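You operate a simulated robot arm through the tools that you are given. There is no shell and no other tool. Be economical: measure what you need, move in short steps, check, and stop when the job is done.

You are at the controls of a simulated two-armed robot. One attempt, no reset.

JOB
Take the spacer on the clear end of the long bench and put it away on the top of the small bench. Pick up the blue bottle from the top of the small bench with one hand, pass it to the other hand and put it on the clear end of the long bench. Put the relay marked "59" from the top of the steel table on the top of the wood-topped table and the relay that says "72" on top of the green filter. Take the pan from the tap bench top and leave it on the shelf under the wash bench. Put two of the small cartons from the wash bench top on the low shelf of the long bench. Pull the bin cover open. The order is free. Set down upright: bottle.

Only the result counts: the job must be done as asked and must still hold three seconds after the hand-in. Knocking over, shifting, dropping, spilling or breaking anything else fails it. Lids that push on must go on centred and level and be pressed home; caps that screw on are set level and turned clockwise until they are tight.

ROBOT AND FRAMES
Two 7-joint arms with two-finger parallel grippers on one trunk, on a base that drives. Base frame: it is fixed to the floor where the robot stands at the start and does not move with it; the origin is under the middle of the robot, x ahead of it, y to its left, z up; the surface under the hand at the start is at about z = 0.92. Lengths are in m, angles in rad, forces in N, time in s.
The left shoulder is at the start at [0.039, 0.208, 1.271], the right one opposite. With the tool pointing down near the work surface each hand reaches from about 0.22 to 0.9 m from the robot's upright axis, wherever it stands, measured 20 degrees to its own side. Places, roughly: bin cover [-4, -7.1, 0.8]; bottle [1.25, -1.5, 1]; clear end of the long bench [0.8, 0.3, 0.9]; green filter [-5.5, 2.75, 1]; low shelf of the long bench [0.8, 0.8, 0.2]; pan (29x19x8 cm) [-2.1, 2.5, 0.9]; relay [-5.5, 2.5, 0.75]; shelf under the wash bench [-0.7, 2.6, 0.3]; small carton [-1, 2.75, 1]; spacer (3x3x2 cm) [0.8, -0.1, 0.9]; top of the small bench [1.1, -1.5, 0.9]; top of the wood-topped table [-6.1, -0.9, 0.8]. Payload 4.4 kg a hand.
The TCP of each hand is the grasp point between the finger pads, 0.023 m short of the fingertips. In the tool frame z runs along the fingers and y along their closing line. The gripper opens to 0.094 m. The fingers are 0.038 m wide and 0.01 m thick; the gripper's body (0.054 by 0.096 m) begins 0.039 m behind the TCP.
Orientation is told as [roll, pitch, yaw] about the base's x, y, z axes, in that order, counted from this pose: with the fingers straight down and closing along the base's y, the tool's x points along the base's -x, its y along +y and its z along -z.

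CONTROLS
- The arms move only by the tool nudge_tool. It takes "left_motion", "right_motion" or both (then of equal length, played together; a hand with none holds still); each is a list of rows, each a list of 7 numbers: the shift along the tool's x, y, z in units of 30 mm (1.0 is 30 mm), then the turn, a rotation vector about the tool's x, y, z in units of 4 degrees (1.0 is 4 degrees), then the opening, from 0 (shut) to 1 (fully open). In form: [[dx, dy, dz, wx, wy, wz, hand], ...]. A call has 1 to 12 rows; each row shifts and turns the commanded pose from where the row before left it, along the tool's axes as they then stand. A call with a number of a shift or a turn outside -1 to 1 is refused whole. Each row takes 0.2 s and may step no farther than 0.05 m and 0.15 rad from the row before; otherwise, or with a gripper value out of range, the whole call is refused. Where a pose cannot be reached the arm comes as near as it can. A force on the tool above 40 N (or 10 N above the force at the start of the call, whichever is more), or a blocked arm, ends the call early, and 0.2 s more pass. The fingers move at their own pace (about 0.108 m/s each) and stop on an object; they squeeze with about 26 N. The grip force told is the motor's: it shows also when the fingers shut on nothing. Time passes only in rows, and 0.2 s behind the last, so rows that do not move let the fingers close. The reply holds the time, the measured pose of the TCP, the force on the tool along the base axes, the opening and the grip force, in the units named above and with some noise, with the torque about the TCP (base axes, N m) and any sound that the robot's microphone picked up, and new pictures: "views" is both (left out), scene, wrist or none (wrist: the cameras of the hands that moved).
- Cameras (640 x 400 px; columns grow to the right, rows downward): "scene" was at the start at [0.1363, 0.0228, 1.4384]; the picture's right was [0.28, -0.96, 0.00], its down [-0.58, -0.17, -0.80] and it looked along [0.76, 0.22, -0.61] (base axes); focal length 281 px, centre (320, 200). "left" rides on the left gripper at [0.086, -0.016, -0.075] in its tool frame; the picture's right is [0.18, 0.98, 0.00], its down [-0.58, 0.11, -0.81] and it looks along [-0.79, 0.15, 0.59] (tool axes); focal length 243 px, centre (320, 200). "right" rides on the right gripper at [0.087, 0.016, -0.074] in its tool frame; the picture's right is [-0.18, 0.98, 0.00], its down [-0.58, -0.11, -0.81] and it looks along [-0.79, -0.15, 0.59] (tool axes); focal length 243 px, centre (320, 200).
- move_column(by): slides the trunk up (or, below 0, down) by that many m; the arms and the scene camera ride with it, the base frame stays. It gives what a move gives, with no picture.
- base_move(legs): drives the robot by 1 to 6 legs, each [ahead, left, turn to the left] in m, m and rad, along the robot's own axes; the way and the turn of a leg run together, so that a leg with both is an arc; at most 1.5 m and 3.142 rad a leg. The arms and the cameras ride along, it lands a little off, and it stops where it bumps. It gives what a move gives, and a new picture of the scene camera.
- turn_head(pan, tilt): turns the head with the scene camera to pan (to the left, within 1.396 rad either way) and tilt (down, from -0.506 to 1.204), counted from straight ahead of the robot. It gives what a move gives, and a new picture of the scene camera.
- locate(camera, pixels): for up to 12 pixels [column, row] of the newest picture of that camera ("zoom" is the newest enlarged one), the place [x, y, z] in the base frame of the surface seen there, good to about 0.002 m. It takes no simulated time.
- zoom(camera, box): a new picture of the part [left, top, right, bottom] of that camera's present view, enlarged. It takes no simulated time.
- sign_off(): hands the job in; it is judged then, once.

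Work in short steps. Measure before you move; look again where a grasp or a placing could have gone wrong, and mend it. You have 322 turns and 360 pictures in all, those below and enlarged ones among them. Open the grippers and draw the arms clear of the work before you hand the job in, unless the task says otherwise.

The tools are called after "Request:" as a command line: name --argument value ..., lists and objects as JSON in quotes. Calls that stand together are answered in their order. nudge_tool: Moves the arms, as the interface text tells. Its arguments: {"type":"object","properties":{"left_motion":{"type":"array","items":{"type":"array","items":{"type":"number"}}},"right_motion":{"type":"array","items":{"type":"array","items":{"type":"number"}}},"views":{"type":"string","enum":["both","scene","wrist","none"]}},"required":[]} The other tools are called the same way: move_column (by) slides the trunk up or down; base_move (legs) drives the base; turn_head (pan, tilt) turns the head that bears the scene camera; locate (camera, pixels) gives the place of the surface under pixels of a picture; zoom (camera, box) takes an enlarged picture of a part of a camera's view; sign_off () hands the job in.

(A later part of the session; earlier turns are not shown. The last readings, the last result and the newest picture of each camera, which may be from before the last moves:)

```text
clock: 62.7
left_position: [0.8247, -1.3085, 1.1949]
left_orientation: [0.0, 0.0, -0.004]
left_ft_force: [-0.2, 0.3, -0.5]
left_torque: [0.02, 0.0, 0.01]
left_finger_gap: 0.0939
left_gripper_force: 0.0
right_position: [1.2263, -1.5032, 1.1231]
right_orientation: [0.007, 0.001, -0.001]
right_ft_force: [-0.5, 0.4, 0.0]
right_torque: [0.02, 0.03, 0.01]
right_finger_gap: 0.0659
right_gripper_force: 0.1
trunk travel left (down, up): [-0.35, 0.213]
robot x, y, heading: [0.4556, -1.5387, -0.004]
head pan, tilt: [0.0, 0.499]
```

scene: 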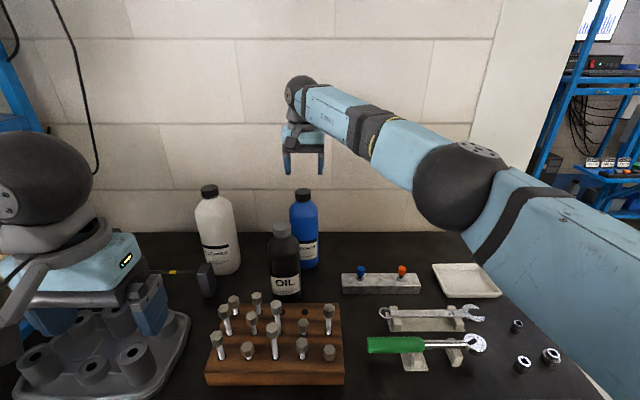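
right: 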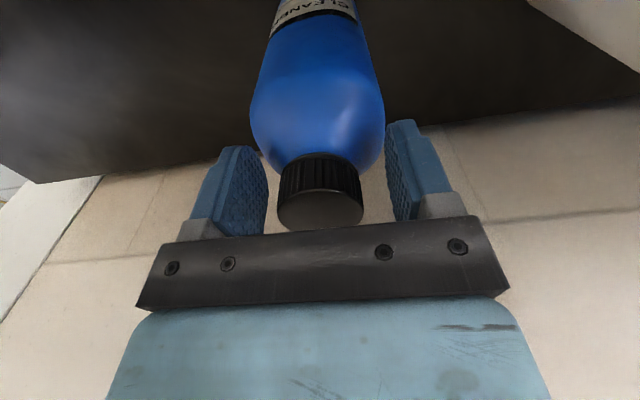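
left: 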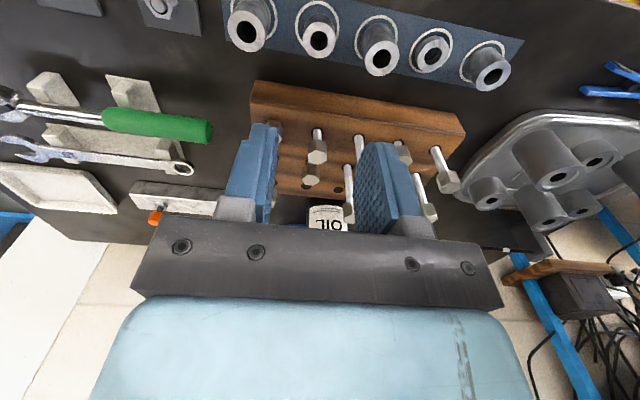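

Cap is between the fingers. Close and lift.

Request:
nudge_tool --right_motion '[[0, 0, 0, 0, 0, 0, 0], [0, 0, 0, 0, 0, 0, 0], [0, 0, 0, 0, 0, 0, 0], [0, 0, -0.3, 0, 0, 0, 0], [0, 0, -0.5, 0, 0, 0, 0], [0, 0, -0.6, 0, 0, 0, 0]]' --views "both"

```text
clock: 64.1
left_position: [0.8245, -1.3067, 1.195]
left_orientation: [0.0, 0.002, -0.007]
left_ft_force: [-1.0, -0.3, -0.9]
left_torque: [0.01, 0.01, 0.0]
left_finger_gap: 0.0943
left_gripper_force: 0.0
right_position: [1.2257, -1.5019, 1.1644]
right_orientation: [0.007, 0.002, 0.002]
right_ft_force: [0.7, 0.5, -5.2]
right_torque: [0.03, -0.01, 0.03]
right_finger_gap: 0.0381
right_gripper_force: 26.3
trunk travel left (down, up): [-0.35, 0.213]
robot x, y, heading: [0.4532, -1.5412, -0.007]
head pan, tilt: [0.0, 0.499]
```

scene: 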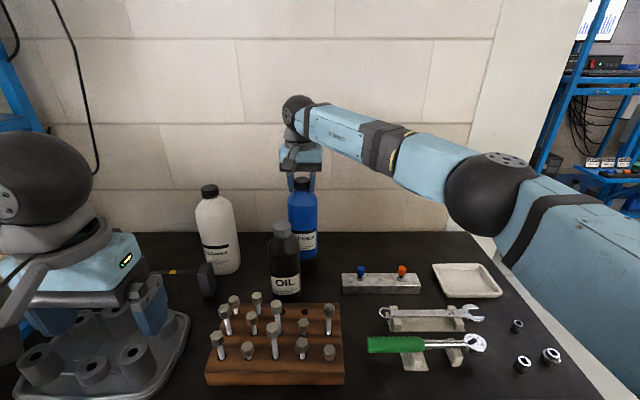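
right: 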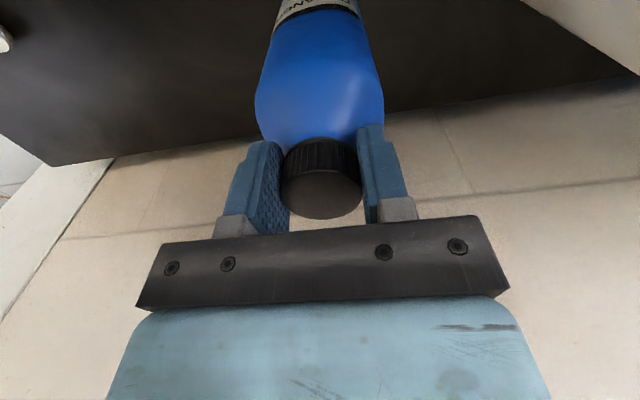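

Bottle held (≈5 N). I raise it 80 mm more, then shift it right clear of the oil bottle.

Request:
nudge_tool --right_motion '[[0, 0, -0.9, 0, 0, 0, 0], [0, 0, -0.9, 0, 0, 0, 0], [0, 0, -0.9, 0, 0, 0, 0], [0, -0.8, 0, 0, 0, 0, 0], [0, -0.8, 0, 0, 0, 0, 0], [0, -0.8, 0, 0, 0, 0, 0], [0, -0.8, 0, 0, 0, 0, 0], [0, -0.8, 0, 0, 0, 0, 0], [0.8, 0, 0, 0, 0, 0, 0], [0.8, 0, 0, 0, 0, 0, 0], [0.8, 0, 0, 0, 0, 0, 0], [0.8, 0, 0, 0, 0, 0, 0]]' --views "scene"

```text
clock: 66.7
left_position: [0.8242, -1.3081, 1.1956]
left_orientation: [-0.001, 0.0, -0.004]
left_ft_force: [-0.8, 0.2, 0.1]
left_torque: [0.0, -0.04, 0.02]
left_finger_gap: 0.0941
left_gripper_force: 0.0
right_position: [1.1289, -1.624, 1.2454]
right_orientation: [0.005, 0.0, 0.001]
right_ft_force: [-0.2, 0.1, -4.4]
right_torque: [0.01, 0.02, -0.01]
right_finger_gap: 0.0385
right_gripper_force: 25.8
trunk travel left (down, up): [-0.35, 0.213]
robot x, y, heading: [0.4549, -1.5442, -0.005]
head pan, tilt: [0.0, 0.499]
```

scene: 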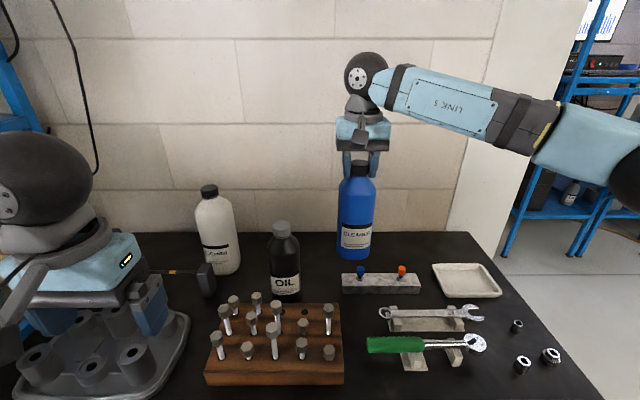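

Clear of the other bottles. I back the base away 0.6 m for the handover.

Request:
base_move --legs '[[-0.65, 0, 0]]'

```text
clock: 70.2
left_position: [0.1823, -1.3033, 1.1943]
left_orientation: [0.0, 0.001, -0.004]
left_ft_force: [-0.1, 0.2, -0.5]
left_torque: [0.0, 0.03, -0.01]
left_finger_gap: 0.0941
left_gripper_force: 0.1
right_position: [0.488, -1.62, 1.2452]
right_orientation: [0.007, 0.004, 0.001]
right_ft_force: [-0.3, 0.9, -5.9]
right_torque: [0.01, 0.01, -0.04]
right_finger_gap: 0.0382
right_gripper_force: 26.6
trunk travel left (down, up): [-0.35, 0.213]
robot x, y, heading: [-0.1878, -1.537, -0.006]
head pan, tilt: [0.0, 0.499]
```

scene: 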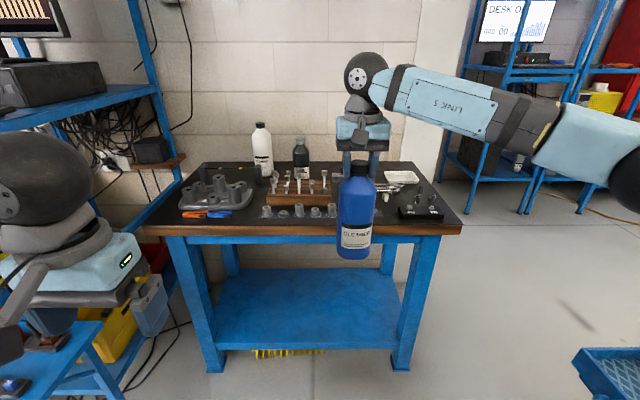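

I move further back and slide left to in front of the long bench, clear of the rack, for the handover.

Request:
base_move --legs '[[-0.36, 0, 0], [0, 1.5, 0], [0, 0.4, 0]]'

```text
clock: 78.6
left_position: [-0.1738, -0.6669, 1.1947]
left_orientation: [-0.002, -0.001, 0.003]
left_ft_force: [-0.4, 0.7, -0.7]
left_torque: [-0.06, 0.01, -0.01]
left_finger_gap: 0.094
left_gripper_force: 0.1
right_position: [0.1354, -0.9802, 1.2431]
right_orientation: [0.002, 0.005, 0.008]
right_ft_force: [-0.2, -0.2, -5.1]
right_torque: [0.01, 0.03, 0.0]
right_finger_gap: 0.0383
right_gripper_force: 26.0
trunk travel left (down, up): [-0.35, 0.213]
robot x, y, heading: [-0.5413, -0.9071, -0.004]
head pan, tilt: [0.0, 0.499]
stopped in leg 2: the robot was blocked; the commanded pose is now the measured one
```

scene: 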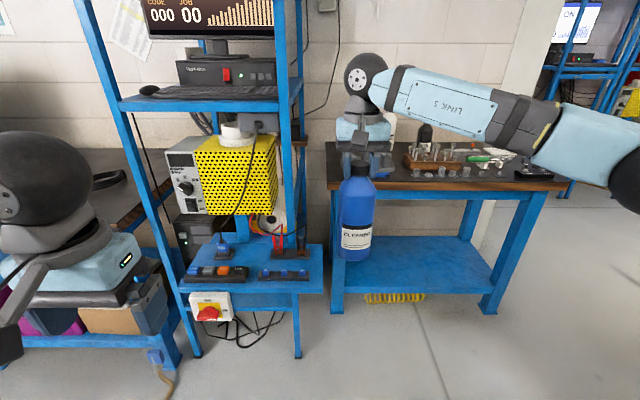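

The robot was blocked sliding left; I look to the left to see what is there.

Request:
turn_head --pan 1.3 --tilt 0.7

```text
clock: 80.0
left_position: [-0.1748, -0.6691, 1.1952]
left_orientation: [0.001, 0.001, 0.003]
left_ft_force: [-0.3, 0.3, 0.3]
left_torque: [0.01, 0.01, 0.02]
left_finger_gap: 0.0942
left_gripper_force: 0.1
right_position: [0.1351, -0.9839, 1.2432]
right_orientation: [0.006, 0.003, 0.01]
right_ft_force: [-0.9, 0.6, -5.5]
right_torque: [0.02, 0.01, 0.04]
right_finger_gap: 0.0382
right_gripper_force: 25.7
trunk travel left (down, up): [-0.35, 0.213]
robot x, y, heading: [-0.5461, -0.9036, 0.002]
head pan, tilt: [1.3, 0.7]
```

scene: 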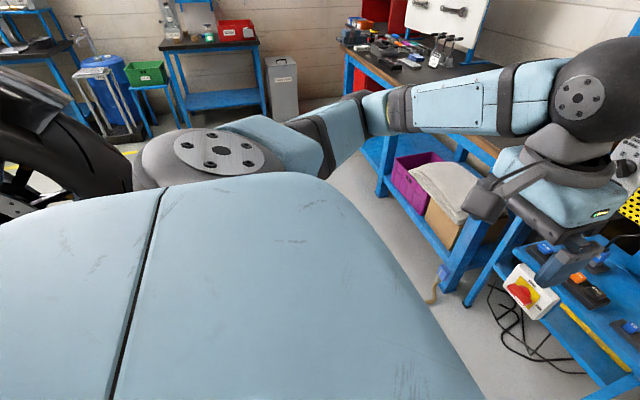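

Request:
locate --camera "scene" --pixels '[[40, 100], [120, 160], [130, 150], [70, 140], [30, 180], [100, 130], [180, 110], [115, 185]]'

Request:
turn_head --pan 1.39 --tilt 0.1

```text
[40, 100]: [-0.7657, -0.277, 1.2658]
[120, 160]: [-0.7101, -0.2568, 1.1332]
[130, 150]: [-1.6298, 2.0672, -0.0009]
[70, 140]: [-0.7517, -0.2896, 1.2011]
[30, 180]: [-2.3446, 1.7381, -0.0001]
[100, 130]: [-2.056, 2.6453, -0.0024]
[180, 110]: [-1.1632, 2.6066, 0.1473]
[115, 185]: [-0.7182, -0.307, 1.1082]
```

```text
clock: 81.0
left_position: [-0.1741, -0.6706, 1.1951]
left_orientation: [-0.001, 0.0, 0.004]
left_ft_force: [0.7, -0.4, 0.9]
left_torque: [0.02, -0.01, 0.01]
left_finger_gap: 0.094
left_gripper_force: 0.1
right_position: [0.1346, -0.9839, 1.2442]
right_orientation: [0.005, 0.003, 0.009]
right_ft_force: [-0.5, -0.5, -5.8]
right_torque: [-0.03, 0.06, -0.01]
right_finger_gap: 0.0382
right_gripper_force: 25.6
trunk travel left (down, up): [-0.35, 0.213]
robot x, y, heading: [-0.5419, -0.9074, 0.001]
head pan, tilt: [1.389, 0.099]
```

scene: 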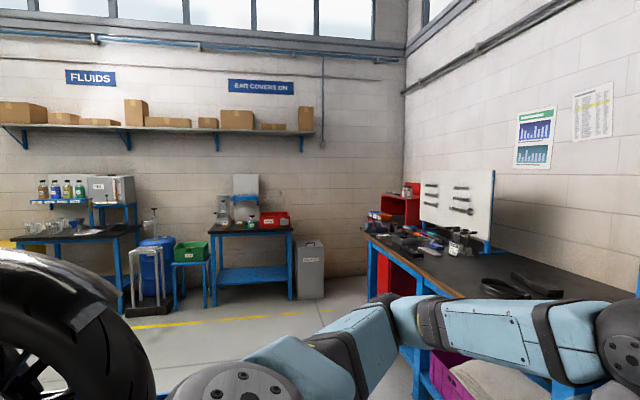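

A motorcycle wheel/lift stands behind-left (x≈-0.71). I move forward to x≈-0.40 first, then slide left as before.

Request:
base_move --legs '[[0.14, 0, 0], [0, 1.2, 0]]'

```text
clock: 92.8
left_position: [-0.0382, 0.5376, 1.195]
left_orientation: [0.0, -0.001, 0.002]
left_ft_force: [0.0, 0.4, 0.4]
left_torque: [-0.02, 0.0, -0.04]
left_finger_gap: 0.094
left_gripper_force: 0.1
right_position: [0.2695, 0.223, 1.2429]
right_orientation: [0.004, 0.003, 0.007]
right_ft_force: [0.5, 1.0, -5.3]
right_torque: [0.03, 0.0, -0.02]
right_finger_gap: 0.0382
right_gripper_force: 26.1
trunk travel left (down, up): [-0.35, 0.213]
robot x, y, heading: [-0.4081, 0.3054, 0.0]
head pan, tilt: [1.389, 0.099]
```

scene: 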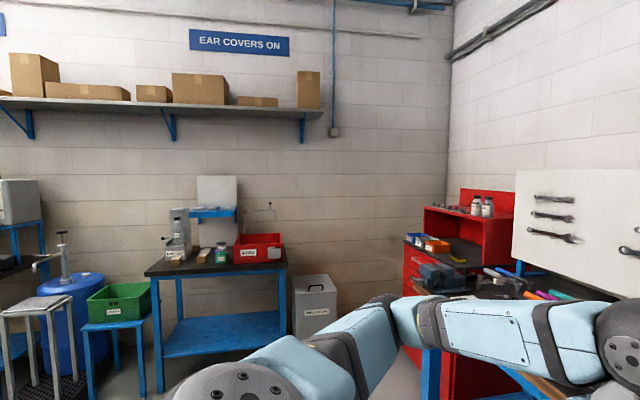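

Handover: right hand brings the bottle slightly left; left hand moves forward and begins tilting its fingers forward.

Request:
nudge_tool --left_motion '[[-1, 0, 0, 0, 0, 0, 1], [-1, 0, 0, 0, 0, 0, 1], [-1, 0, 0, 0, 0, 0, 1], [-1, 0, 0, 0, 0, 0, 1], [-1, 0, 0, 0, 0, 0, 1], [0, 0, 0, 0, -1, 0, 1], [0, 0, 0, 0, -1, 0, 1], [0, 0, 0, 0, -1, 0, 1], [0, 0, 0, 0, -1, 0, 1], [0, 0, 0, 0, -1, 0, 1], [0, 0, 0, 0, -1, 0, 1], [0, 0, 0, 0, -1, 0, 1]]' --right_motion '[[0, 0.5, 0, 0, 0, 0, 0], [0, 0.5, 0, 0, 0, 0, 0], [0, 0.5, 0, 0, 0, 0, 0], [0, 0.5, 0, 0, 0, 0, 0], [0, 0.5, 0, 0, 0, 0, 0], [0, 0.5, 0, 0, 0, 0, 0], [0, 0, 0, 0, 0, 0, 0], [0, 0, 0, 0, 0, 0, 0], [0, 0, 0, 0, 0, 0, 0], [0, 0, 0, 0, 0, 0, 0], [0, 0, 0, 0, 0, 0, 0], [0, 0, 0, 0, 0, 0, 0]]' --views "none"

Request:
nudge_tool --left_motion '[[0, 0, 0, 0, -1, 0, 1], [0, 0, 0, 0, -1, 0, 1], [0, 0, 0, 0, -1, 0, 1], [0, 0, 0, 0, -1, 0, 1], [0, 0, 0, 0, -1, 0, 1], [0, 0, 0, 0, -1, 0, 1], [0, 0, 0, 0, -1, 0, 1], [0, 0, 0, 0, -1, 0, 1], [0, 0, 0, 0, -1, 0, 1], [0, 0, 0, 0, -1, 0, 1], [0, 0, 0, 0, -1, 0, 1], [0, 0, 0, 0, -1, 0, 1]]' --views "none"

Request:
turn_head --pan 0.1 --tilt 0.5

```text
clock: 95.4
left_position: [0.1108, 0.5399, 1.1952]
left_orientation: [0.0, -0.491, 0.003]
left_ft_force: [0.7, 0.5, 1.6]
left_torque: [-0.01, 0.03, 0.01]
left_finger_gap: 0.0941
left_gripper_force: 0.0
right_position: [0.2697, 0.3138, 1.2444]
right_orientation: [0.005, 0.003, 0.006]
right_ft_force: [-0.5, -0.7, -4.9]
right_torque: [-0.02, 0.05, -0.01]
right_finger_gap: 0.0383
right_gripper_force: 25.8
trunk travel left (down, up): [-0.35, 0.213]
robot x, y, heading: [-0.4068, 0.2993, 0.001]
head pan, tilt: [1.389, 0.099]
```

```text
clock: 98.0
left_position: [0.1116, 0.5396, 1.1945]
left_orientation: [0.001, -1.327, -0.001]
left_ft_force: [-0.9, 0.4, 0.5]
left_torque: [0.01, -0.01, 0.01]
left_finger_gap: 0.0939
left_gripper_force: 0.0
right_position: [0.2698, 0.3134, 1.2441]
right_orientation: [0.006, 0.003, 0.006]
right_ft_force: [-0.2, -0.4, -4.8]
right_torque: [-0.02, 0.04, -0.01]
right_finger_gap: 0.0384
right_gripper_force: 25.5
trunk travel left (down, up): [-0.35, 0.213]
robot x, y, heading: [-0.4087, 0.3014, 0.0]
head pan, tilt: [1.389, 0.099]
```

```text
clock: 99.5
left_position: [0.1118, 0.5378, 1.1945]
left_orientation: [0.0, -1.326, 0.001]
left_ft_force: [0.7, 0.4, -0.8]
left_torque: [0.02, 0.0, 0.01]
left_finger_gap: 0.0939
left_gripper_force: 0.1
right_position: [0.2698, 0.3125, 1.2443]
right_orientation: [0.003, 0.003, 0.007]
right_ft_force: [0.2, 0.7, -5.9]
right_torque: [-0.02, 0.03, 0.02]
right_finger_gap: 0.0382
right_gripper_force: 25.8
trunk travel left (down, up): [-0.35, 0.213]
robot x, y, heading: [-0.4071, 0.3013, 0.001]
head pan, tilt: [0.099, 0.499]
```

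scene: 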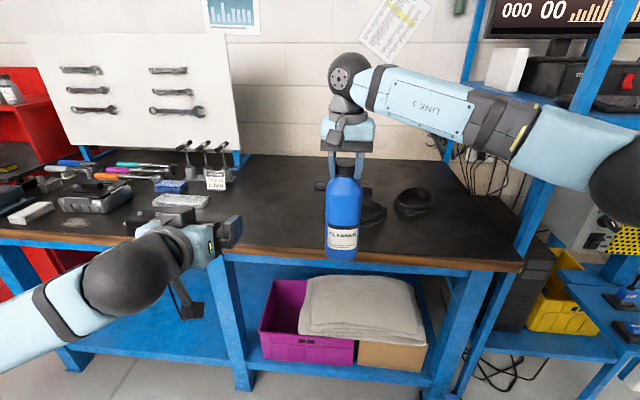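

Good posture. I check how low the left wrist camera block hangs, and bottle edges.

Request:
locate --camera "scene" --pixels '[[192, 317], [185, 317], [200, 300], [344, 258], [328, 205], [360, 205], [344, 205], [344, 180], [232, 232]]'

```text
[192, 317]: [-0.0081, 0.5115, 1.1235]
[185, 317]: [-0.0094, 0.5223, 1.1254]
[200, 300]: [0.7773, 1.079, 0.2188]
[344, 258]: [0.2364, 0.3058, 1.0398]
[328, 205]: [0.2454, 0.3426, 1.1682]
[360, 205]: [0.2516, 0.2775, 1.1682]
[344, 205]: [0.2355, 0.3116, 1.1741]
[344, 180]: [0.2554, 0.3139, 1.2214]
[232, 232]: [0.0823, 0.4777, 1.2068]
```

Left hand aligns behind the bottle (y −0.226, z −0.04).

Request:
nudge_tool --left_motion '[[0.16, -0.94, 0.04, 0, 0, 0, 1], [0.16, -0.94, 0.04, 0, 0, 0, 1], [0.16, -0.94, 0.04, 0, 0, 0, 1], [0.16, -0.94, 0.04, 0, 0, 0, 1], [0.16, -0.94, 0.04, 0, 0, 0, 1], [0.16, -0.94, 0.04, 0, 0, 0, 1], [0.16, -0.94, 0.04, 0, 0, 0, 1], [0.16, -0.94, 0.04, 0, 0, 0, 1], [0, 0, 0, 0, 0, 0, 1]]' --views "both"

```text
clock: 101.5
left_position: [0.1119, 0.3124, 1.1545]
left_orientation: [0.0, -1.326, 0.002]
left_ft_force: [0.2, 0.0, 1.2]
left_torque: [-0.01, 0.03, -0.01]
left_finger_gap: 0.0941
left_gripper_force: 0.0
right_position: [0.2703, 0.3137, 1.2444]
right_orientation: [0.005, 0.002, 0.007]
right_ft_force: [-0.2, 1.1, -6.2]
right_torque: [0.02, 0.04, 0.0]
right_finger_gap: 0.0382
right_gripper_force: 25.8
trunk travel left (down, up): [-0.35, 0.213]
robot x, y, heading: [-0.4066, 0.3006, 0.004]
head pan, tilt: [0.099, 0.499]
```

scene: 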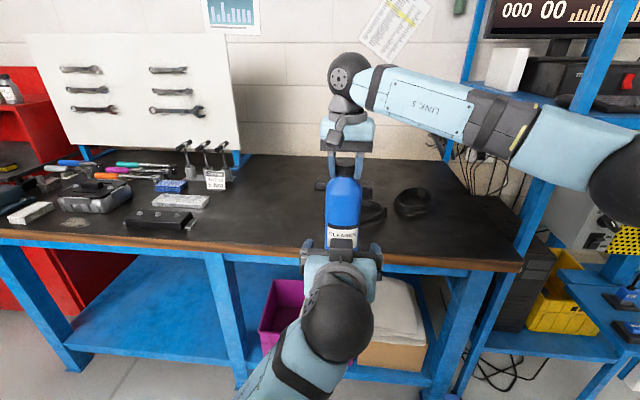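
left: 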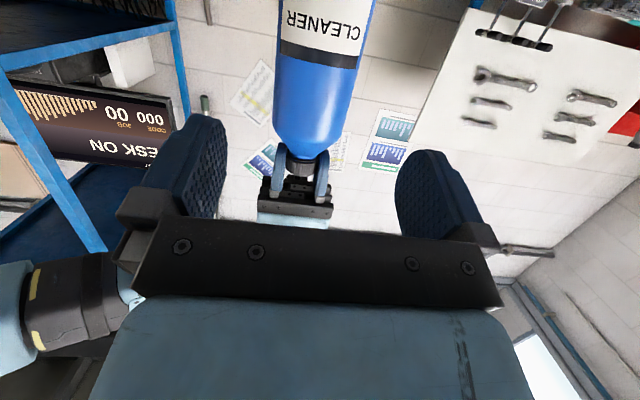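

Aligned. I advance 0.148 m forward around the body and close the left hand.

Request:
nudge_tool --left_motion '[[-0.2, 0, 0.8, 0, 0, 0, 1], [-0.2, 0, 0.8, 0, 0, 0, 1], [-0.2, 0, 0.8, 0, 0, 0, 1], [-0.2, 0, 0.8, 0, 0, 0, 1], [-0.2, 0, 0.8, 0, 0, 0, 1], [-0.2, 0, 0.8, 0, 0, 0, 1], [0, 0, 0, 0, 0, 0, 1]]' --views "both"

```text
clock: 103.0
left_position: [0.2636, 0.3201, 1.1502]
left_orientation: [0.074, -1.327, -0.061]
left_ft_force: [0.6, -1.1, -0.3]
left_torque: [0.02, 0.01, -0.03]
left_finger_gap: 0.0941
left_gripper_force: 0.1
right_position: [0.2686, 0.3135, 1.2447]
right_orientation: [0.006, 0.003, 0.006]
right_ft_force: [0.3, -0.7, -5.0]
right_torque: [-0.01, 0.01, -0.04]
right_finger_gap: 0.0383
right_gripper_force: 26.1
trunk travel left (down, up): [-0.35, 0.213]
robot x, y, heading: [-0.408, 0.3007, 0.003]
head pan, tilt: [0.099, 0.499]
```

scene: 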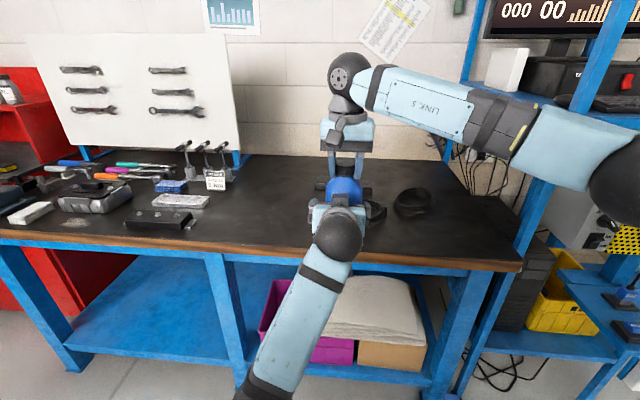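
left: 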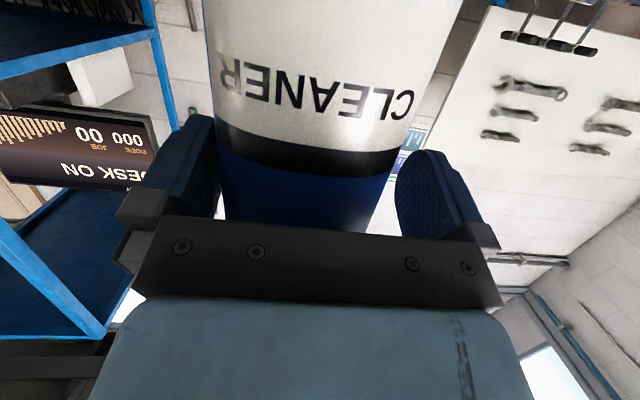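

The bottle is between the left fingers, ~7 mm off-centre. I nudge y −6 mm and see if it settles.

Request:
nudge_tool --left_motion '[[0, -0.2, 0, 0, 0, 0, 1], [0, 0, 0, 0, 0, 0, 1]]' --views "none"

```text
clock: 103.7
left_position: [0.2653, 0.3224, 1.1483]
left_orientation: [0.133, -1.327, -0.112]
left_ft_force: [-1.5, -3.0, -1.6]
left_torque: [0.07, 0.02, -0.09]
left_finger_gap: 0.094
left_gripper_force: 0.1
right_position: [0.2699, 0.3137, 1.2446]
right_orientation: [0.007, 0.002, 0.007]
right_ft_force: [1.2, 2.7, -3.3]
right_torque: [0.21, -0.14, 0.07]
right_finger_gap: 0.0381
right_gripper_force: 25.5
trunk travel left (down, up): [-0.35, 0.213]
robot x, y, heading: [-0.4068, 0.2978, -0.003]
head pan, tilt: [0.099, 0.499]
```

The left arm is at a joint limit there; instead I bring the bottle to it with the right hand (+8 mm y) and close the left hand.

Request:
nudge_tool --right_motion '[[0, 0.27, 0, 0, 0, 0, 0], [0, 0, 0, 0, 0, 0, 0]]' --left_motion '[[0, 0.1, 0, 0, 0, 0, 1], [0, 0, 0, 0, 0, 0, 1]]' --views "wrist"

```text
clock: 104.2
left_position: [0.266, 0.3271, 1.1499]
left_orientation: [0.162, -1.331, -0.136]
left_ft_force: [-0.7, -0.4, 0.3]
left_torque: [0.0, 0.02, 0.03]
left_finger_gap: 0.094
left_gripper_force: 0.1
right_position: [0.2698, 0.3219, 1.2453]
right_orientation: [0.004, 0.003, 0.006]
right_ft_force: [1.7, 0.3, -5.2]
right_torque: [0.03, -0.01, 0.01]
right_finger_gap: 0.0383
right_gripper_force: 25.9
trunk travel left (down, up): [-0.35, 0.213]
robot x, y, heading: [-0.4062, 0.3013, 0.001]
head pan, tilt: [0.099, 0.499]
```

right: 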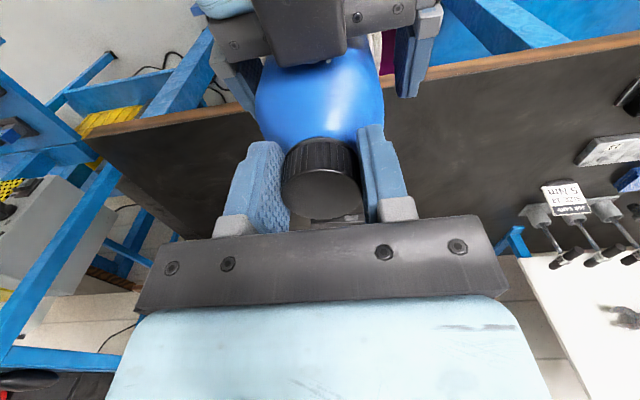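
left: 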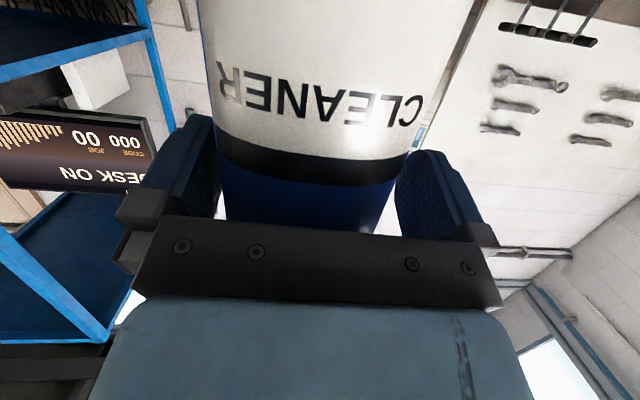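

The bottle lies between the left pads. Close the left hand.

Request:
nudge_tool --left_motion '[[0, 0, 0, 0, 0, 0, 0], [0, 0, 0, 0, 0, 0, 0], [0, 0, 0, 0, 0, 0, 0]]' --views "wrist"

```text
clock: 105.0
left_position: [0.2663, 0.3262, 1.1498]
left_orientation: [0.164, -1.331, -0.141]
left_ft_force: [1.8, -22.6, -8.8]
left_torque: [0.99, 0.14, -0.32]
left_finger_gap: 0.0755
left_gripper_force: 26.2
right_position: [0.2695, 0.3224, 1.246]
right_orientation: [0.008, 0.003, 0.009]
right_ft_force: [-1.7, 23.2, 8.4]
right_torque: [1.27, 0.07, 0.27]
right_finger_gap: 0.039
right_gripper_force: 25.8
trunk travel left (down, up): [-0.35, 0.213]
robot x, y, heading: [-0.407, 0.3018, -0.003]
head pan, tilt: [0.099, 0.499]
```

left: 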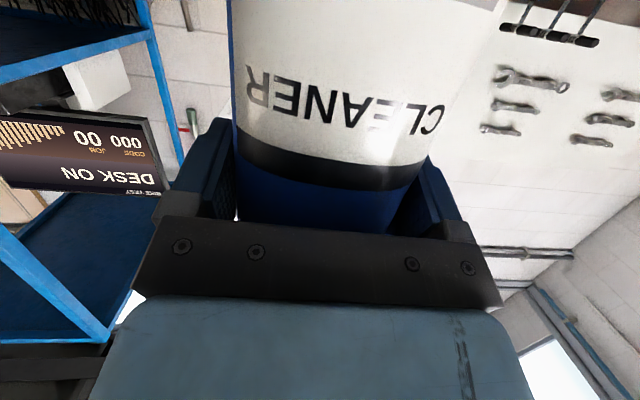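

Gripped (gap 75.5 mm) with a side force of ~23 N between hands; I relieve it by moving the right hand +y a little.

Request:
nudge_tool --right_motion '[[0, 0.15, 0, 0, 0, 0, 0], [0, 0, 0, 0, 0, 0, 0]]' --views "none"

```text
clock: 105.7
left_position: [0.2675, 0.3282, 1.1502]
left_orientation: [0.156, -1.331, -0.126]
left_ft_force: [9.7, -5.4, -13.4]
left_torque: [-0.16, 0.49, -0.24]
left_finger_gap: 0.0754
left_gripper_force: 26.0
right_position: [0.27, 0.3253, 1.2454]
right_orientation: [0.005, 0.003, 0.005]
right_ft_force: [-9.0, 5.8, 13.7]
right_torque: [0.71, 0.56, 0.17]
right_finger_gap: 0.0386
right_gripper_force: 26.3
trunk travel left (down, up): [-0.35, 0.213]
robot x, y, heading: [-0.41, 0.3004, -0.001]
head pan, tilt: [0.099, 0.499]
```

Now release with the right hand and raise it clear.

Request:
nudge_tool --right_motion '[[0, 0, 0, 0, 0, 0, 1], [0, 0, 0, 0, 0, 0, 1], [0, 0, 0, 0, 0, 0, 1], [0, 0, -0.8, 0, 0, 0, 1], [0, 0, -0.8, 0, 0, 0, 1], [0, 0, -0.8, 0, 0, 0, 1], [0, -0.6, -0.5, 0, 0, 0, 1], [0, -1, 0, 0, 0, 0, 1], [0, -1, 0, 0, 0, 0, 1], [0, -1, 0, 0, 0, 0, 1]]' --views "both"

```text
clock: 107.8
left_position: [0.2661, 0.3261, 1.1522]
left_orientation: [0.164, -1.334, -0.138]
left_ft_force: [0.4, 0.0, -0.7]
left_torque: [0.01, 0.03, -0.01]
left_finger_gap: 0.0754
left_gripper_force: 26.0
right_position: [0.2716, 0.2158, 1.3308]
right_orientation: [0.008, 0.004, 0.007]
right_ft_force: [0.2, -0.3, -0.2]
right_torque: [0.04, 0.0, -0.02]
right_finger_gap: 0.0942
right_gripper_force: 0.1
trunk travel left (down, up): [-0.35, 0.213]
robot x, y, heading: [-0.4094, 0.2984, 0.001]
head pan, tilt: [0.099, 0.499]
```

scene: 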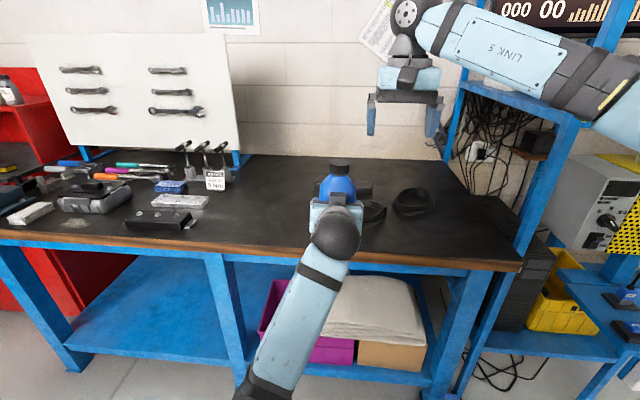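
right: 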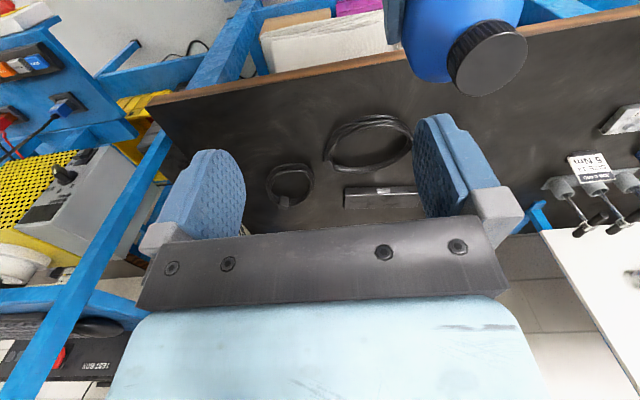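

The left hand holds the bottle; right is clear. I measure the coils, box and free area on the bench.

Request:
locate --camera "scene" --pixels '[[380, 222], [398, 212], [432, 212], [360, 170], [250, 215], [290, 240], [410, 240], [450, 230], [194, 228], [340, 163], [340, 190], [250, 255]]'

Request:
zoom --camera "scene" --box '[270, 140, 430, 260]'

```text
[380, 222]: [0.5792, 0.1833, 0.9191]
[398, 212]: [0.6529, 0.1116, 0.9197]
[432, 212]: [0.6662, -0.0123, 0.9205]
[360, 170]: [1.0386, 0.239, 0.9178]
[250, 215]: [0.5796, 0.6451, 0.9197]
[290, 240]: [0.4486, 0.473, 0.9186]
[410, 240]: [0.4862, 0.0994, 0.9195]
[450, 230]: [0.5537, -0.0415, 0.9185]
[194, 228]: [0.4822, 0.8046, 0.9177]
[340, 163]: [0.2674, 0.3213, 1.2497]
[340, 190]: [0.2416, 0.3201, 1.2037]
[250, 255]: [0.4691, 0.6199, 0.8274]
```

```text
3.33 times, centred on (350, 200) of scene
```

zoom: 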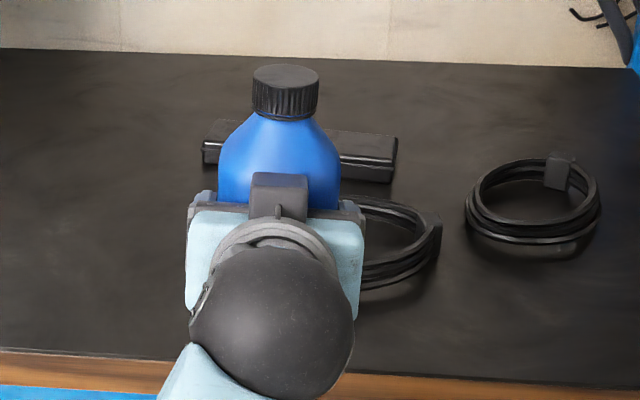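

I check the left forearm/elbow height before driving it over the bench edge.

Request:
locate --camera "scene" --pixels '[[335, 235], [320, 290], [300, 330], [275, 380], [250, 395]]'

```text
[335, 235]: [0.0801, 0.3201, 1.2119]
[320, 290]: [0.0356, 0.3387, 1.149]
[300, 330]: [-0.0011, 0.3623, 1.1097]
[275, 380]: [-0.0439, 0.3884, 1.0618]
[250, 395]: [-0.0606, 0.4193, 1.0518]
```

Forearm is fine. Drive so the bottle comes to about (0.60,0.50).

Request:
base_move --legs '[[0, 0.17, 0], [0.32, 0, 0]]'

```text
clock: 111.7
left_position: [0.588, 0.4976, 1.1519]
left_orientation: [0.159, -1.332, -0.129]
left_ft_force: [-0.1, -0.6, -5.5]
left_torque: [-0.03, 0.05, -0.01]
left_finger_gap: 0.0756
left_gripper_force: 25.6
right_position: [0.5913, 0.3898, 1.3313]
right_orientation: [0.005, 0.004, 0.009]
right_ft_force: [-0.2, 1.1, -0.1]
right_torque: [0.0, -0.04, 0.01]
right_finger_gap: 0.0939
right_gripper_force: 0.1
trunk travel left (down, up): [-0.35, 0.213]
robot x, y, heading: [-0.0896, 0.4724, 0.001]
head pan, tilt: [0.099, 0.499]
```

scene: 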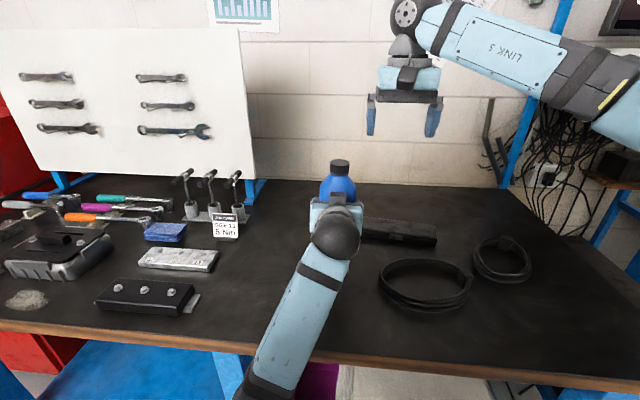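

Position good. Lower with the trunk 0.115 m.

Request:
move_column --by -0.115

Request:
zoom --camera "left" --box '[120, 0, 520, 250]'

Request:
zoom --camera "right" --box '[320, 0, 640, 200]'

```text
clock: 113.2
left_position: [0.5857, 0.5004, 1.0387]
left_orientation: [0.17, -1.34, -0.139]
left_ft_force: [2.9, 1.2, 19.5]
left_torque: [-0.36, -0.14, 0.05]
left_finger_gap: 0.0753
left_gripper_force: 26.4
right_position: [0.5881, 0.3894, 1.2192]
right_orientation: [0.005, 0.001, 0.008]
right_ft_force: [0.7, -0.5, 0.5]
right_torque: [-0.02, 0.01, 0.0]
right_finger_gap: 0.0938
right_gripper_force: 0.0
trunk travel left (down, up): [-0.235, 0.328]
robot x, y, heading: [-0.0872, 0.4753, 0.001]
head pan, tilt: [0.099, 0.499]
```

```text
1.60 times, centred on (320, 125) of left
```

zoom: 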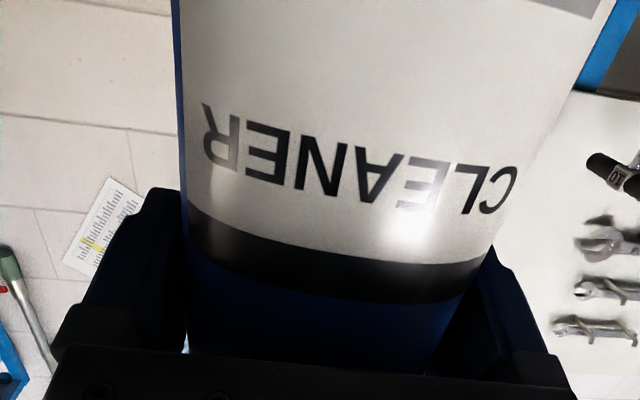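

```text
2.00 times, centred on (480, 100) of right
```

zoom: 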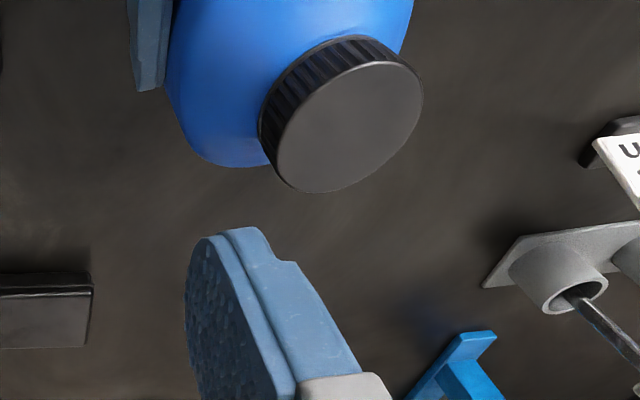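

Contact came ~1 cm early, so the bottle may be tilted. I check the cap top plane.

Request:
locate --camera "right" --pixels '[[465, 85], [525, 40], [497, 35], [480, 94], [494, 62], [420, 75]]'

Request:
turn_head --pan 0.0 --tilt 0.6

```text
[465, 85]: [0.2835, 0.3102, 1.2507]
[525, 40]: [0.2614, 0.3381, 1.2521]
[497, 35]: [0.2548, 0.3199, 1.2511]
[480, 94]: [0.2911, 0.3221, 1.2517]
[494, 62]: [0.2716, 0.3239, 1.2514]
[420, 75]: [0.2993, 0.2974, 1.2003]
```

```text
clock: 113.8
left_position: [0.5852, 0.5011, 1.039]
left_orientation: [0.17, -1.339, -0.14]
left_ft_force: [3.9, 4.4, 24.1]
left_torque: [-0.32, -0.13, 0.07]
left_finger_gap: 0.0756
left_gripper_force: 25.8
right_position: [0.5888, 0.389, 1.218]
right_orientation: [0.006, 0.002, 0.007]
right_ft_force: [-0.5, -0.4, 0.1]
right_torque: [0.01, 0.04, 0.02]
right_finger_gap: 0.0941
right_gripper_force: 0.1
trunk travel left (down, up): [-0.235, 0.328]
robot x, y, heading: [-0.088, 0.4777, 0.004]
head pan, tilt: [0.0, 0.6]
```

scene: 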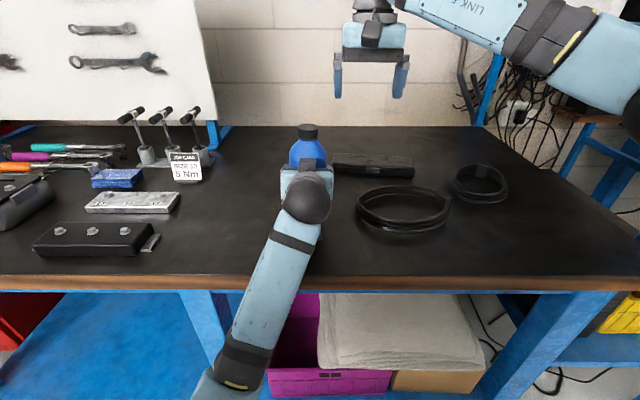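

The cap plane was level; the bottle had just slid ~1 cm in the grip, so it now stands on the bench. I relieve the pressure and release.

Request:
move_column --by 0.002

Request:
nudge_tool --left_motion '[[0, 0, 0, 0, 0, 0, 1], [0, 0, 0, 0, 0, 0, 1], [0, 0, 0, 0, 0, 0, 1]]' --views "wrist"

```text
clock: 114.4
left_position: [0.586, 0.5007, 1.0393]
left_orientation: [0.17, -1.335, -0.14]
left_ft_force: [-5.5, 4.2, 9.8]
left_torque: [0.02, 0.64, -0.11]
left_finger_gap: 0.0757
left_gripper_force: 26.1
right_position: [0.5895, 0.3904, 1.2192]
right_orientation: [0.005, 0.002, 0.009]
right_ft_force: [0.4, -0.2, 0.2]
right_torque: [0.0, -0.02, 0.01]
right_finger_gap: 0.0939
right_gripper_force: 0.1
trunk travel left (down, up): [-0.237, 0.326]
robot x, y, heading: [-0.0871, 0.4697, 0.002]
head pan, tilt: [0.0, 0.6]
```

```text
clock: 115.2
left_position: [0.5863, 0.5009, 1.038]
left_orientation: [0.171, -1.334, -0.141]
left_ft_force: [-0.3, 0.8, 0.4]
left_torque: [0.01, 0.01, 0.03]
left_finger_gap: 0.094
left_gripper_force: 0.1
right_position: [0.5902, 0.389, 1.2199]
right_orientation: [0.007, 0.004, 0.008]
right_ft_force: [0.0, -0.9, 0.7]
right_torque: [-0.03, 0.03, -0.01]
right_finger_gap: 0.0941
right_gripper_force: 0.1
trunk travel left (down, up): [-0.237, 0.326]
robot x, y, heading: [-0.0828, 0.4737, 0.002]
head pan, tilt: [0.0, 0.6]
```

left: 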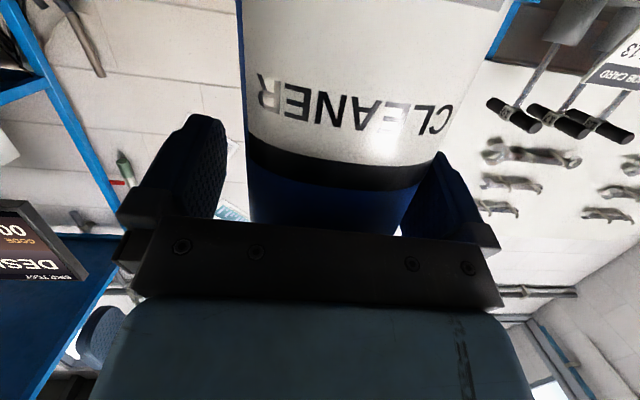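

The bottle stands but the +y finger is touching; I shift the hand +y ~8 mm to center before backing out.

Request:
nudge_tool --left_motion '[[0, 0.28, 0, 0, 0, 0, 1], [0, 0, 0, 0, 0, 0, 1]]' --views "wrist"

```text
clock: 115.8
left_position: [0.5866, 0.5084, 1.0394]
left_orientation: [0.173, -1.336, -0.142]
left_ft_force: [-0.2, 0.1, 0.6]
left_torque: [0.0, 0.01, -0.03]
left_finger_gap: 0.0937
left_gripper_force: 0.0
right_position: [0.5916, 0.3899, 1.2186]
right_orientation: [0.006, 0.003, 0.009]
right_ft_force: [-1.2, 0.0, 0.4]
right_torque: [-0.06, -0.02, 0.0]
right_finger_gap: 0.0939
right_gripper_force: 0.2
trunk travel left (down, up): [-0.237, 0.326]
robot x, y, heading: [-0.0869, 0.4737, 0.001]
head pan, tilt: [0.0, 0.6]
```

left: 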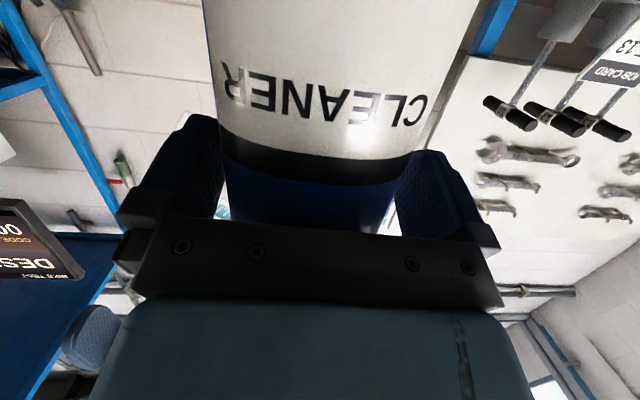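

Centred with clearance on both sides. I back the hand out along its own axis.

Request:
nudge_tool --left_motion '[[0, 0, -0.5, 0, 0, 0, 1], [0, 0, -0.7, 0, 0, 0, 1], [0, 0, -0.8, 0, 0, 0, 1], [0, 0, -0.8, 0, 0, 0, 1], [0, 0, -0.8, 0, 0, 0, 1], [0, 0, -0.8, 0, 0, 0, 1]]' --views "both"

```text
clock: 116.8
left_position: [0.5241, 0.538, 1.1265]
left_orientation: [1.065, -1.43, -0.975]
left_ft_force: [-0.3, -0.3, 0.8]
left_torque: [0.01, -0.01, 0.0]
left_finger_gap: 0.0939
left_gripper_force: 0.0
right_position: [0.591, 0.3895, 1.2183]
right_orientation: [0.006, 0.003, 0.008]
right_ft_force: [0.6, 0.6, -0.4]
right_torque: [0.03, 0.02, -0.04]
right_finger_gap: 0.094
right_gripper_force: 0.1
trunk travel left (down, up): [-0.237, 0.326]
robot x, y, heading: [-0.0878, 0.4705, -0.003]
head pan, tilt: [0.0, 0.6]
stopped in row 5 (left hand): the arm was blocked; the commanded pose is now the measured one
```

scene: 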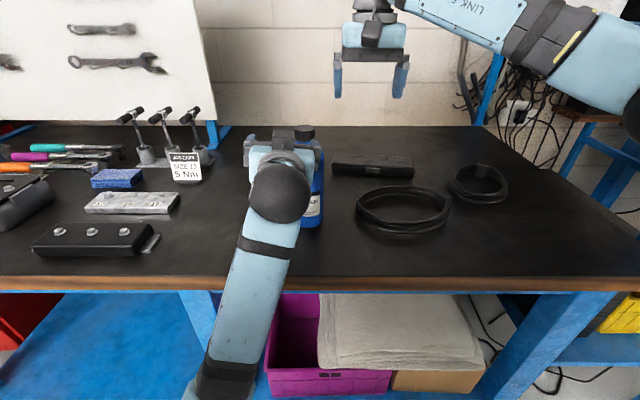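
left: 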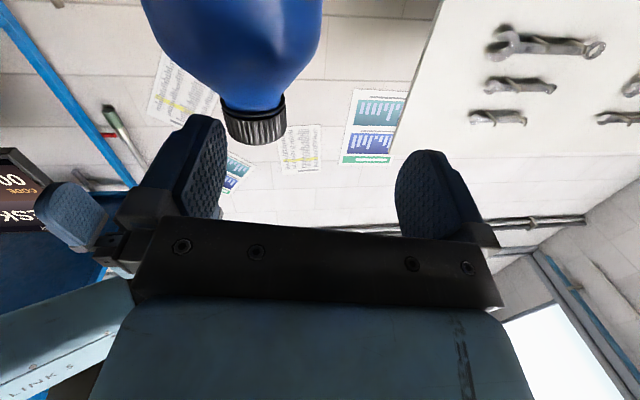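

The hand moved up/aside and the arm got blocked (likely forearm near the bench edge), but the bottle stands. I back the base straight out.

Request:
base_move --legs '[[-0.3, 0, 0]]'

```text
clock: 118.9
left_position: [0.2258, 0.5366, 1.1244]
left_orientation: [1.057, -1.432, -0.972]
left_ft_force: [-0.4, -0.8, 0.2]
left_torque: [-0.03, 0.01, -0.03]
left_finger_gap: 0.0943
left_gripper_force: 0.0
right_position: [0.2917, 0.387, 1.2179]
right_orientation: [0.005, 0.002, 0.004]
right_ft_force: [-0.2, -0.8, -0.9]
right_torque: [0.01, -0.04, 0.03]
right_finger_gap: 0.0939
right_gripper_force: 0.1
trunk travel left (down, up): [-0.237, 0.326]
robot x, y, heading: [-0.3866, 0.4701, -0.0]
head pan, tilt: [0.0, 0.6]
```

scene: 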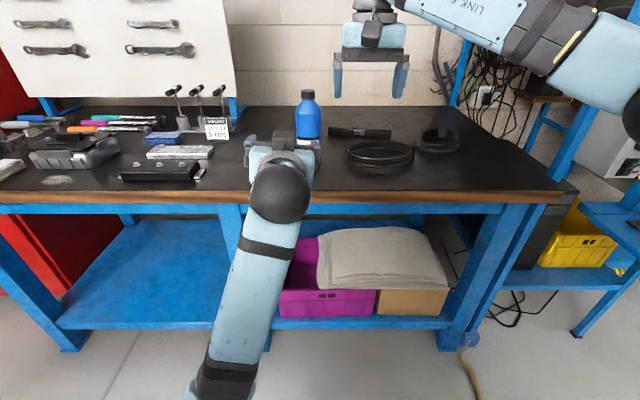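

The bottle stands upright. I raise the trunk back and return the left tool to pointing down.

Request:
move_column --by 0.113

Request:
nudge_tool --left_motion '[[0, 0.5, 0, 0, 1, 0, 1], [0, 0.5, 0, 0, 1, 0, 1], [0, 0.5, 0, 0, 1, 0, 1], [0, 0, 0, 0, 1, 0, 1], [0, 0, 0, 0, 1, 0, 1], [0, 0, 0, 0, 1, 0, 1], [0, 0, 0, 0, 1, 0, 1], [0, 0, 0, 0, 1, 0, 1], [0, 0, 0, 0, 1, 0, 1], [0, 0, 0, 0, 1, 0, 1], [0, 0, 0, 0, 1, 0, 1], [0, 0, 0, 0, 1, 0, 1]]' --views "none"

```text
clock: 120.3
left_position: [0.2271, 0.5362, 1.2365]
left_orientation: [1.058, -1.431, -0.97]
left_ft_force: [-0.6, -0.1, 0.3]
left_torque: [-0.02, -0.02, 0.0]
left_finger_gap: 0.0939
left_gripper_force: 0.1
right_position: [0.2932, 0.3864, 1.3314]
right_orientation: [0.004, 0.004, 0.004]
right_ft_force: [0.6, 0.1, -0.4]
right_torque: [0.0, 0.0, 0.01]
right_finger_gap: 0.0939
right_gripper_force: 0.0
trunk travel left (down, up): [-0.35, 0.213]
robot x, y, heading: [-0.3858, 0.4736, 0.005]
head pan, tilt: [0.0, 0.6]
```

```text
clock: 123.1
left_position: [0.2448, 0.6125, 1.222]
left_orientation: [0.222, -0.664, -0.009]
left_ft_force: [0.7, -0.3, -0.1]
left_torque: [0.02, -0.03, 0.02]
left_finger_gap: 0.0939
left_gripper_force: 0.0
left hand out of reach, approached as far as the arm can: row 12
right_position: [0.2922, 0.3873, 1.3321]
right_orientation: [0.006, 0.003, 0.007]
right_ft_force: [0.1, 0.8, 0.4]
right_torque: [0.0, -0.02, -0.02]
right_finger_gap: 0.0939
right_gripper_force: 0.1
trunk travel left (down, up): [-0.35, 0.213]
robot x, y, heading: [-0.3844, 0.4734, -0.003]
head pan, tilt: [0.0, 0.6]
stopped in row 12 (left hand): the arm was blocked; the commanded pose is now the measured one
```

The left arm is awkward here; I pull it back a bit, then continue the rotation.

Request:
nudge_tool --left_motion '[[0.53, 0.3, -0.4, 0, 0, 0, 1], [0.53, 0.3, -0.4, 0, 0, 0, 1], [0.53, 0.3, -0.4, 0, 0, 0, 1], [0.53, 0.3, -0.4, 0, 0, 0, 1], [0.53, 0.3, -0.4, 0, 0, 0, 1], [0, 0, 0, -0.8, 0.9, 0, 1], [0, 0, 0, -0.8, 0.9, 0, 1], [0, 0, 0, -0.8, 0.9, 0, 1], [0, 0, 0, -0.8, 1, 0, 1], [0, 0, 0, 0, 1, 0, 1], [0, 0, 0, 0, 1, 0, 1], [0, 0, 0, 0, 1, 0, 1]]' --views "scene"

```text
clock: 125.9
left_position: [0.2492, 0.7608, 1.0808]
left_orientation: [0.449, -0.24, 0.202]
left_ft_force: [-0.2, 1.1, -0.5]
left_torque: [0.04, -0.01, -0.01]
left_finger_gap: 0.094
left_gripper_force: 0.0
left hand out of reach, approached as far as the arm can: row 2, 3, 4, 5, 6, 7, 8, 9, 10, 11, 12
right_position: [0.2912, 0.3868, 1.3326]
right_orientation: [0.006, 0.003, 0.006]
right_ft_force: [-0.6, 1.3, 0.3]
right_torque: [-0.01, 0.01, 0.02]
right_finger_gap: 0.094
right_gripper_force: 0.0
trunk travel left (down, up): [-0.35, 0.213]
robot x, y, heading: [-0.3854, 0.4703, -0.003]
head pan, tilt: [0.0, 0.6]
stopped in row 12 (left hand): the arm was blocked; the commanded pose is now the measured one
```

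scene: 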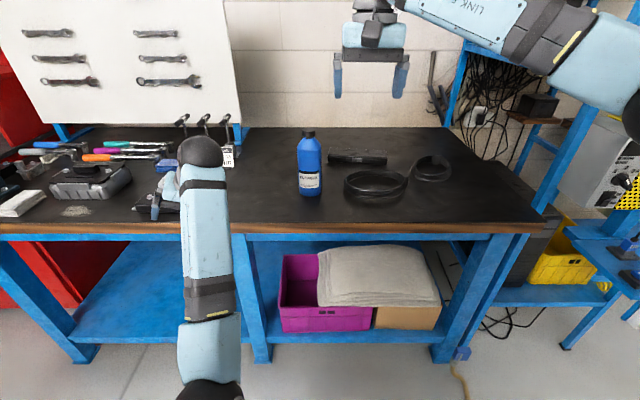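

The left arm is in a low-elbow pose. I try extending it forward/up while levelling the tool to unwind it.

Request:
nudge_tool --left_motion '[[-0.5, 0.06, -0.32, 0.77, 0.45, 0.42, 1], [-0.5, 0.06, -0.32, 0.77, 0.45, 0.42, 1], [-0.5, 0.06, -0.32, 0.77, 0.45, 0.42, 1], [-0.5, 0, -0.32, 0.77, 0.45, 0.42, 1], [-0.5, 0, -0.32, 0.77, 0.45, 0.42, 1], [-0.5, 0, -0.32, 0.77, 0.45, 0.42, 1], [-0.5, 0, -0.32, 0.77, 0.45, 0.42, 1], [-0.5, 0, -0.32, 0.77, 0.45, 0.42, 1]]' --views "scene"

```text
clock: 127.7
left_position: [0.3775, 0.7681, 1.1576]
left_orientation: [0.026, 0.058, 0.031]
left_ft_force: [0.5, -0.4, -0.2]
left_torque: [-0.02, -0.01, 0.02]
left_finger_gap: 0.094
left_gripper_force: 0.1
left hand out of reach, approached as far as the arm can: row 3, 4, 5
right_position: [0.2931, 0.3865, 1.3309]
right_orientation: [0.007, 0.003, 0.005]
right_ft_force: [-0.8, -0.1, 0.4]
right_torque: [-0.02, 0.02, -0.03]
right_finger_gap: 0.0938
right_gripper_force: 0.0
trunk travel left (down, up): [-0.35, 0.213]
robot x, y, heading: [-0.3854, 0.4699, -0.002]
head pan, tilt: [0.0, 0.6]
```

scene: 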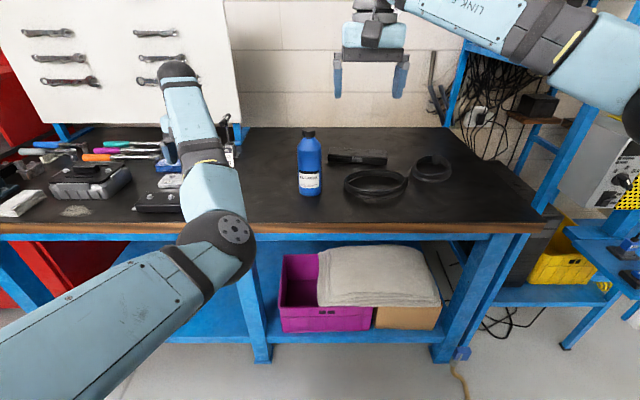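

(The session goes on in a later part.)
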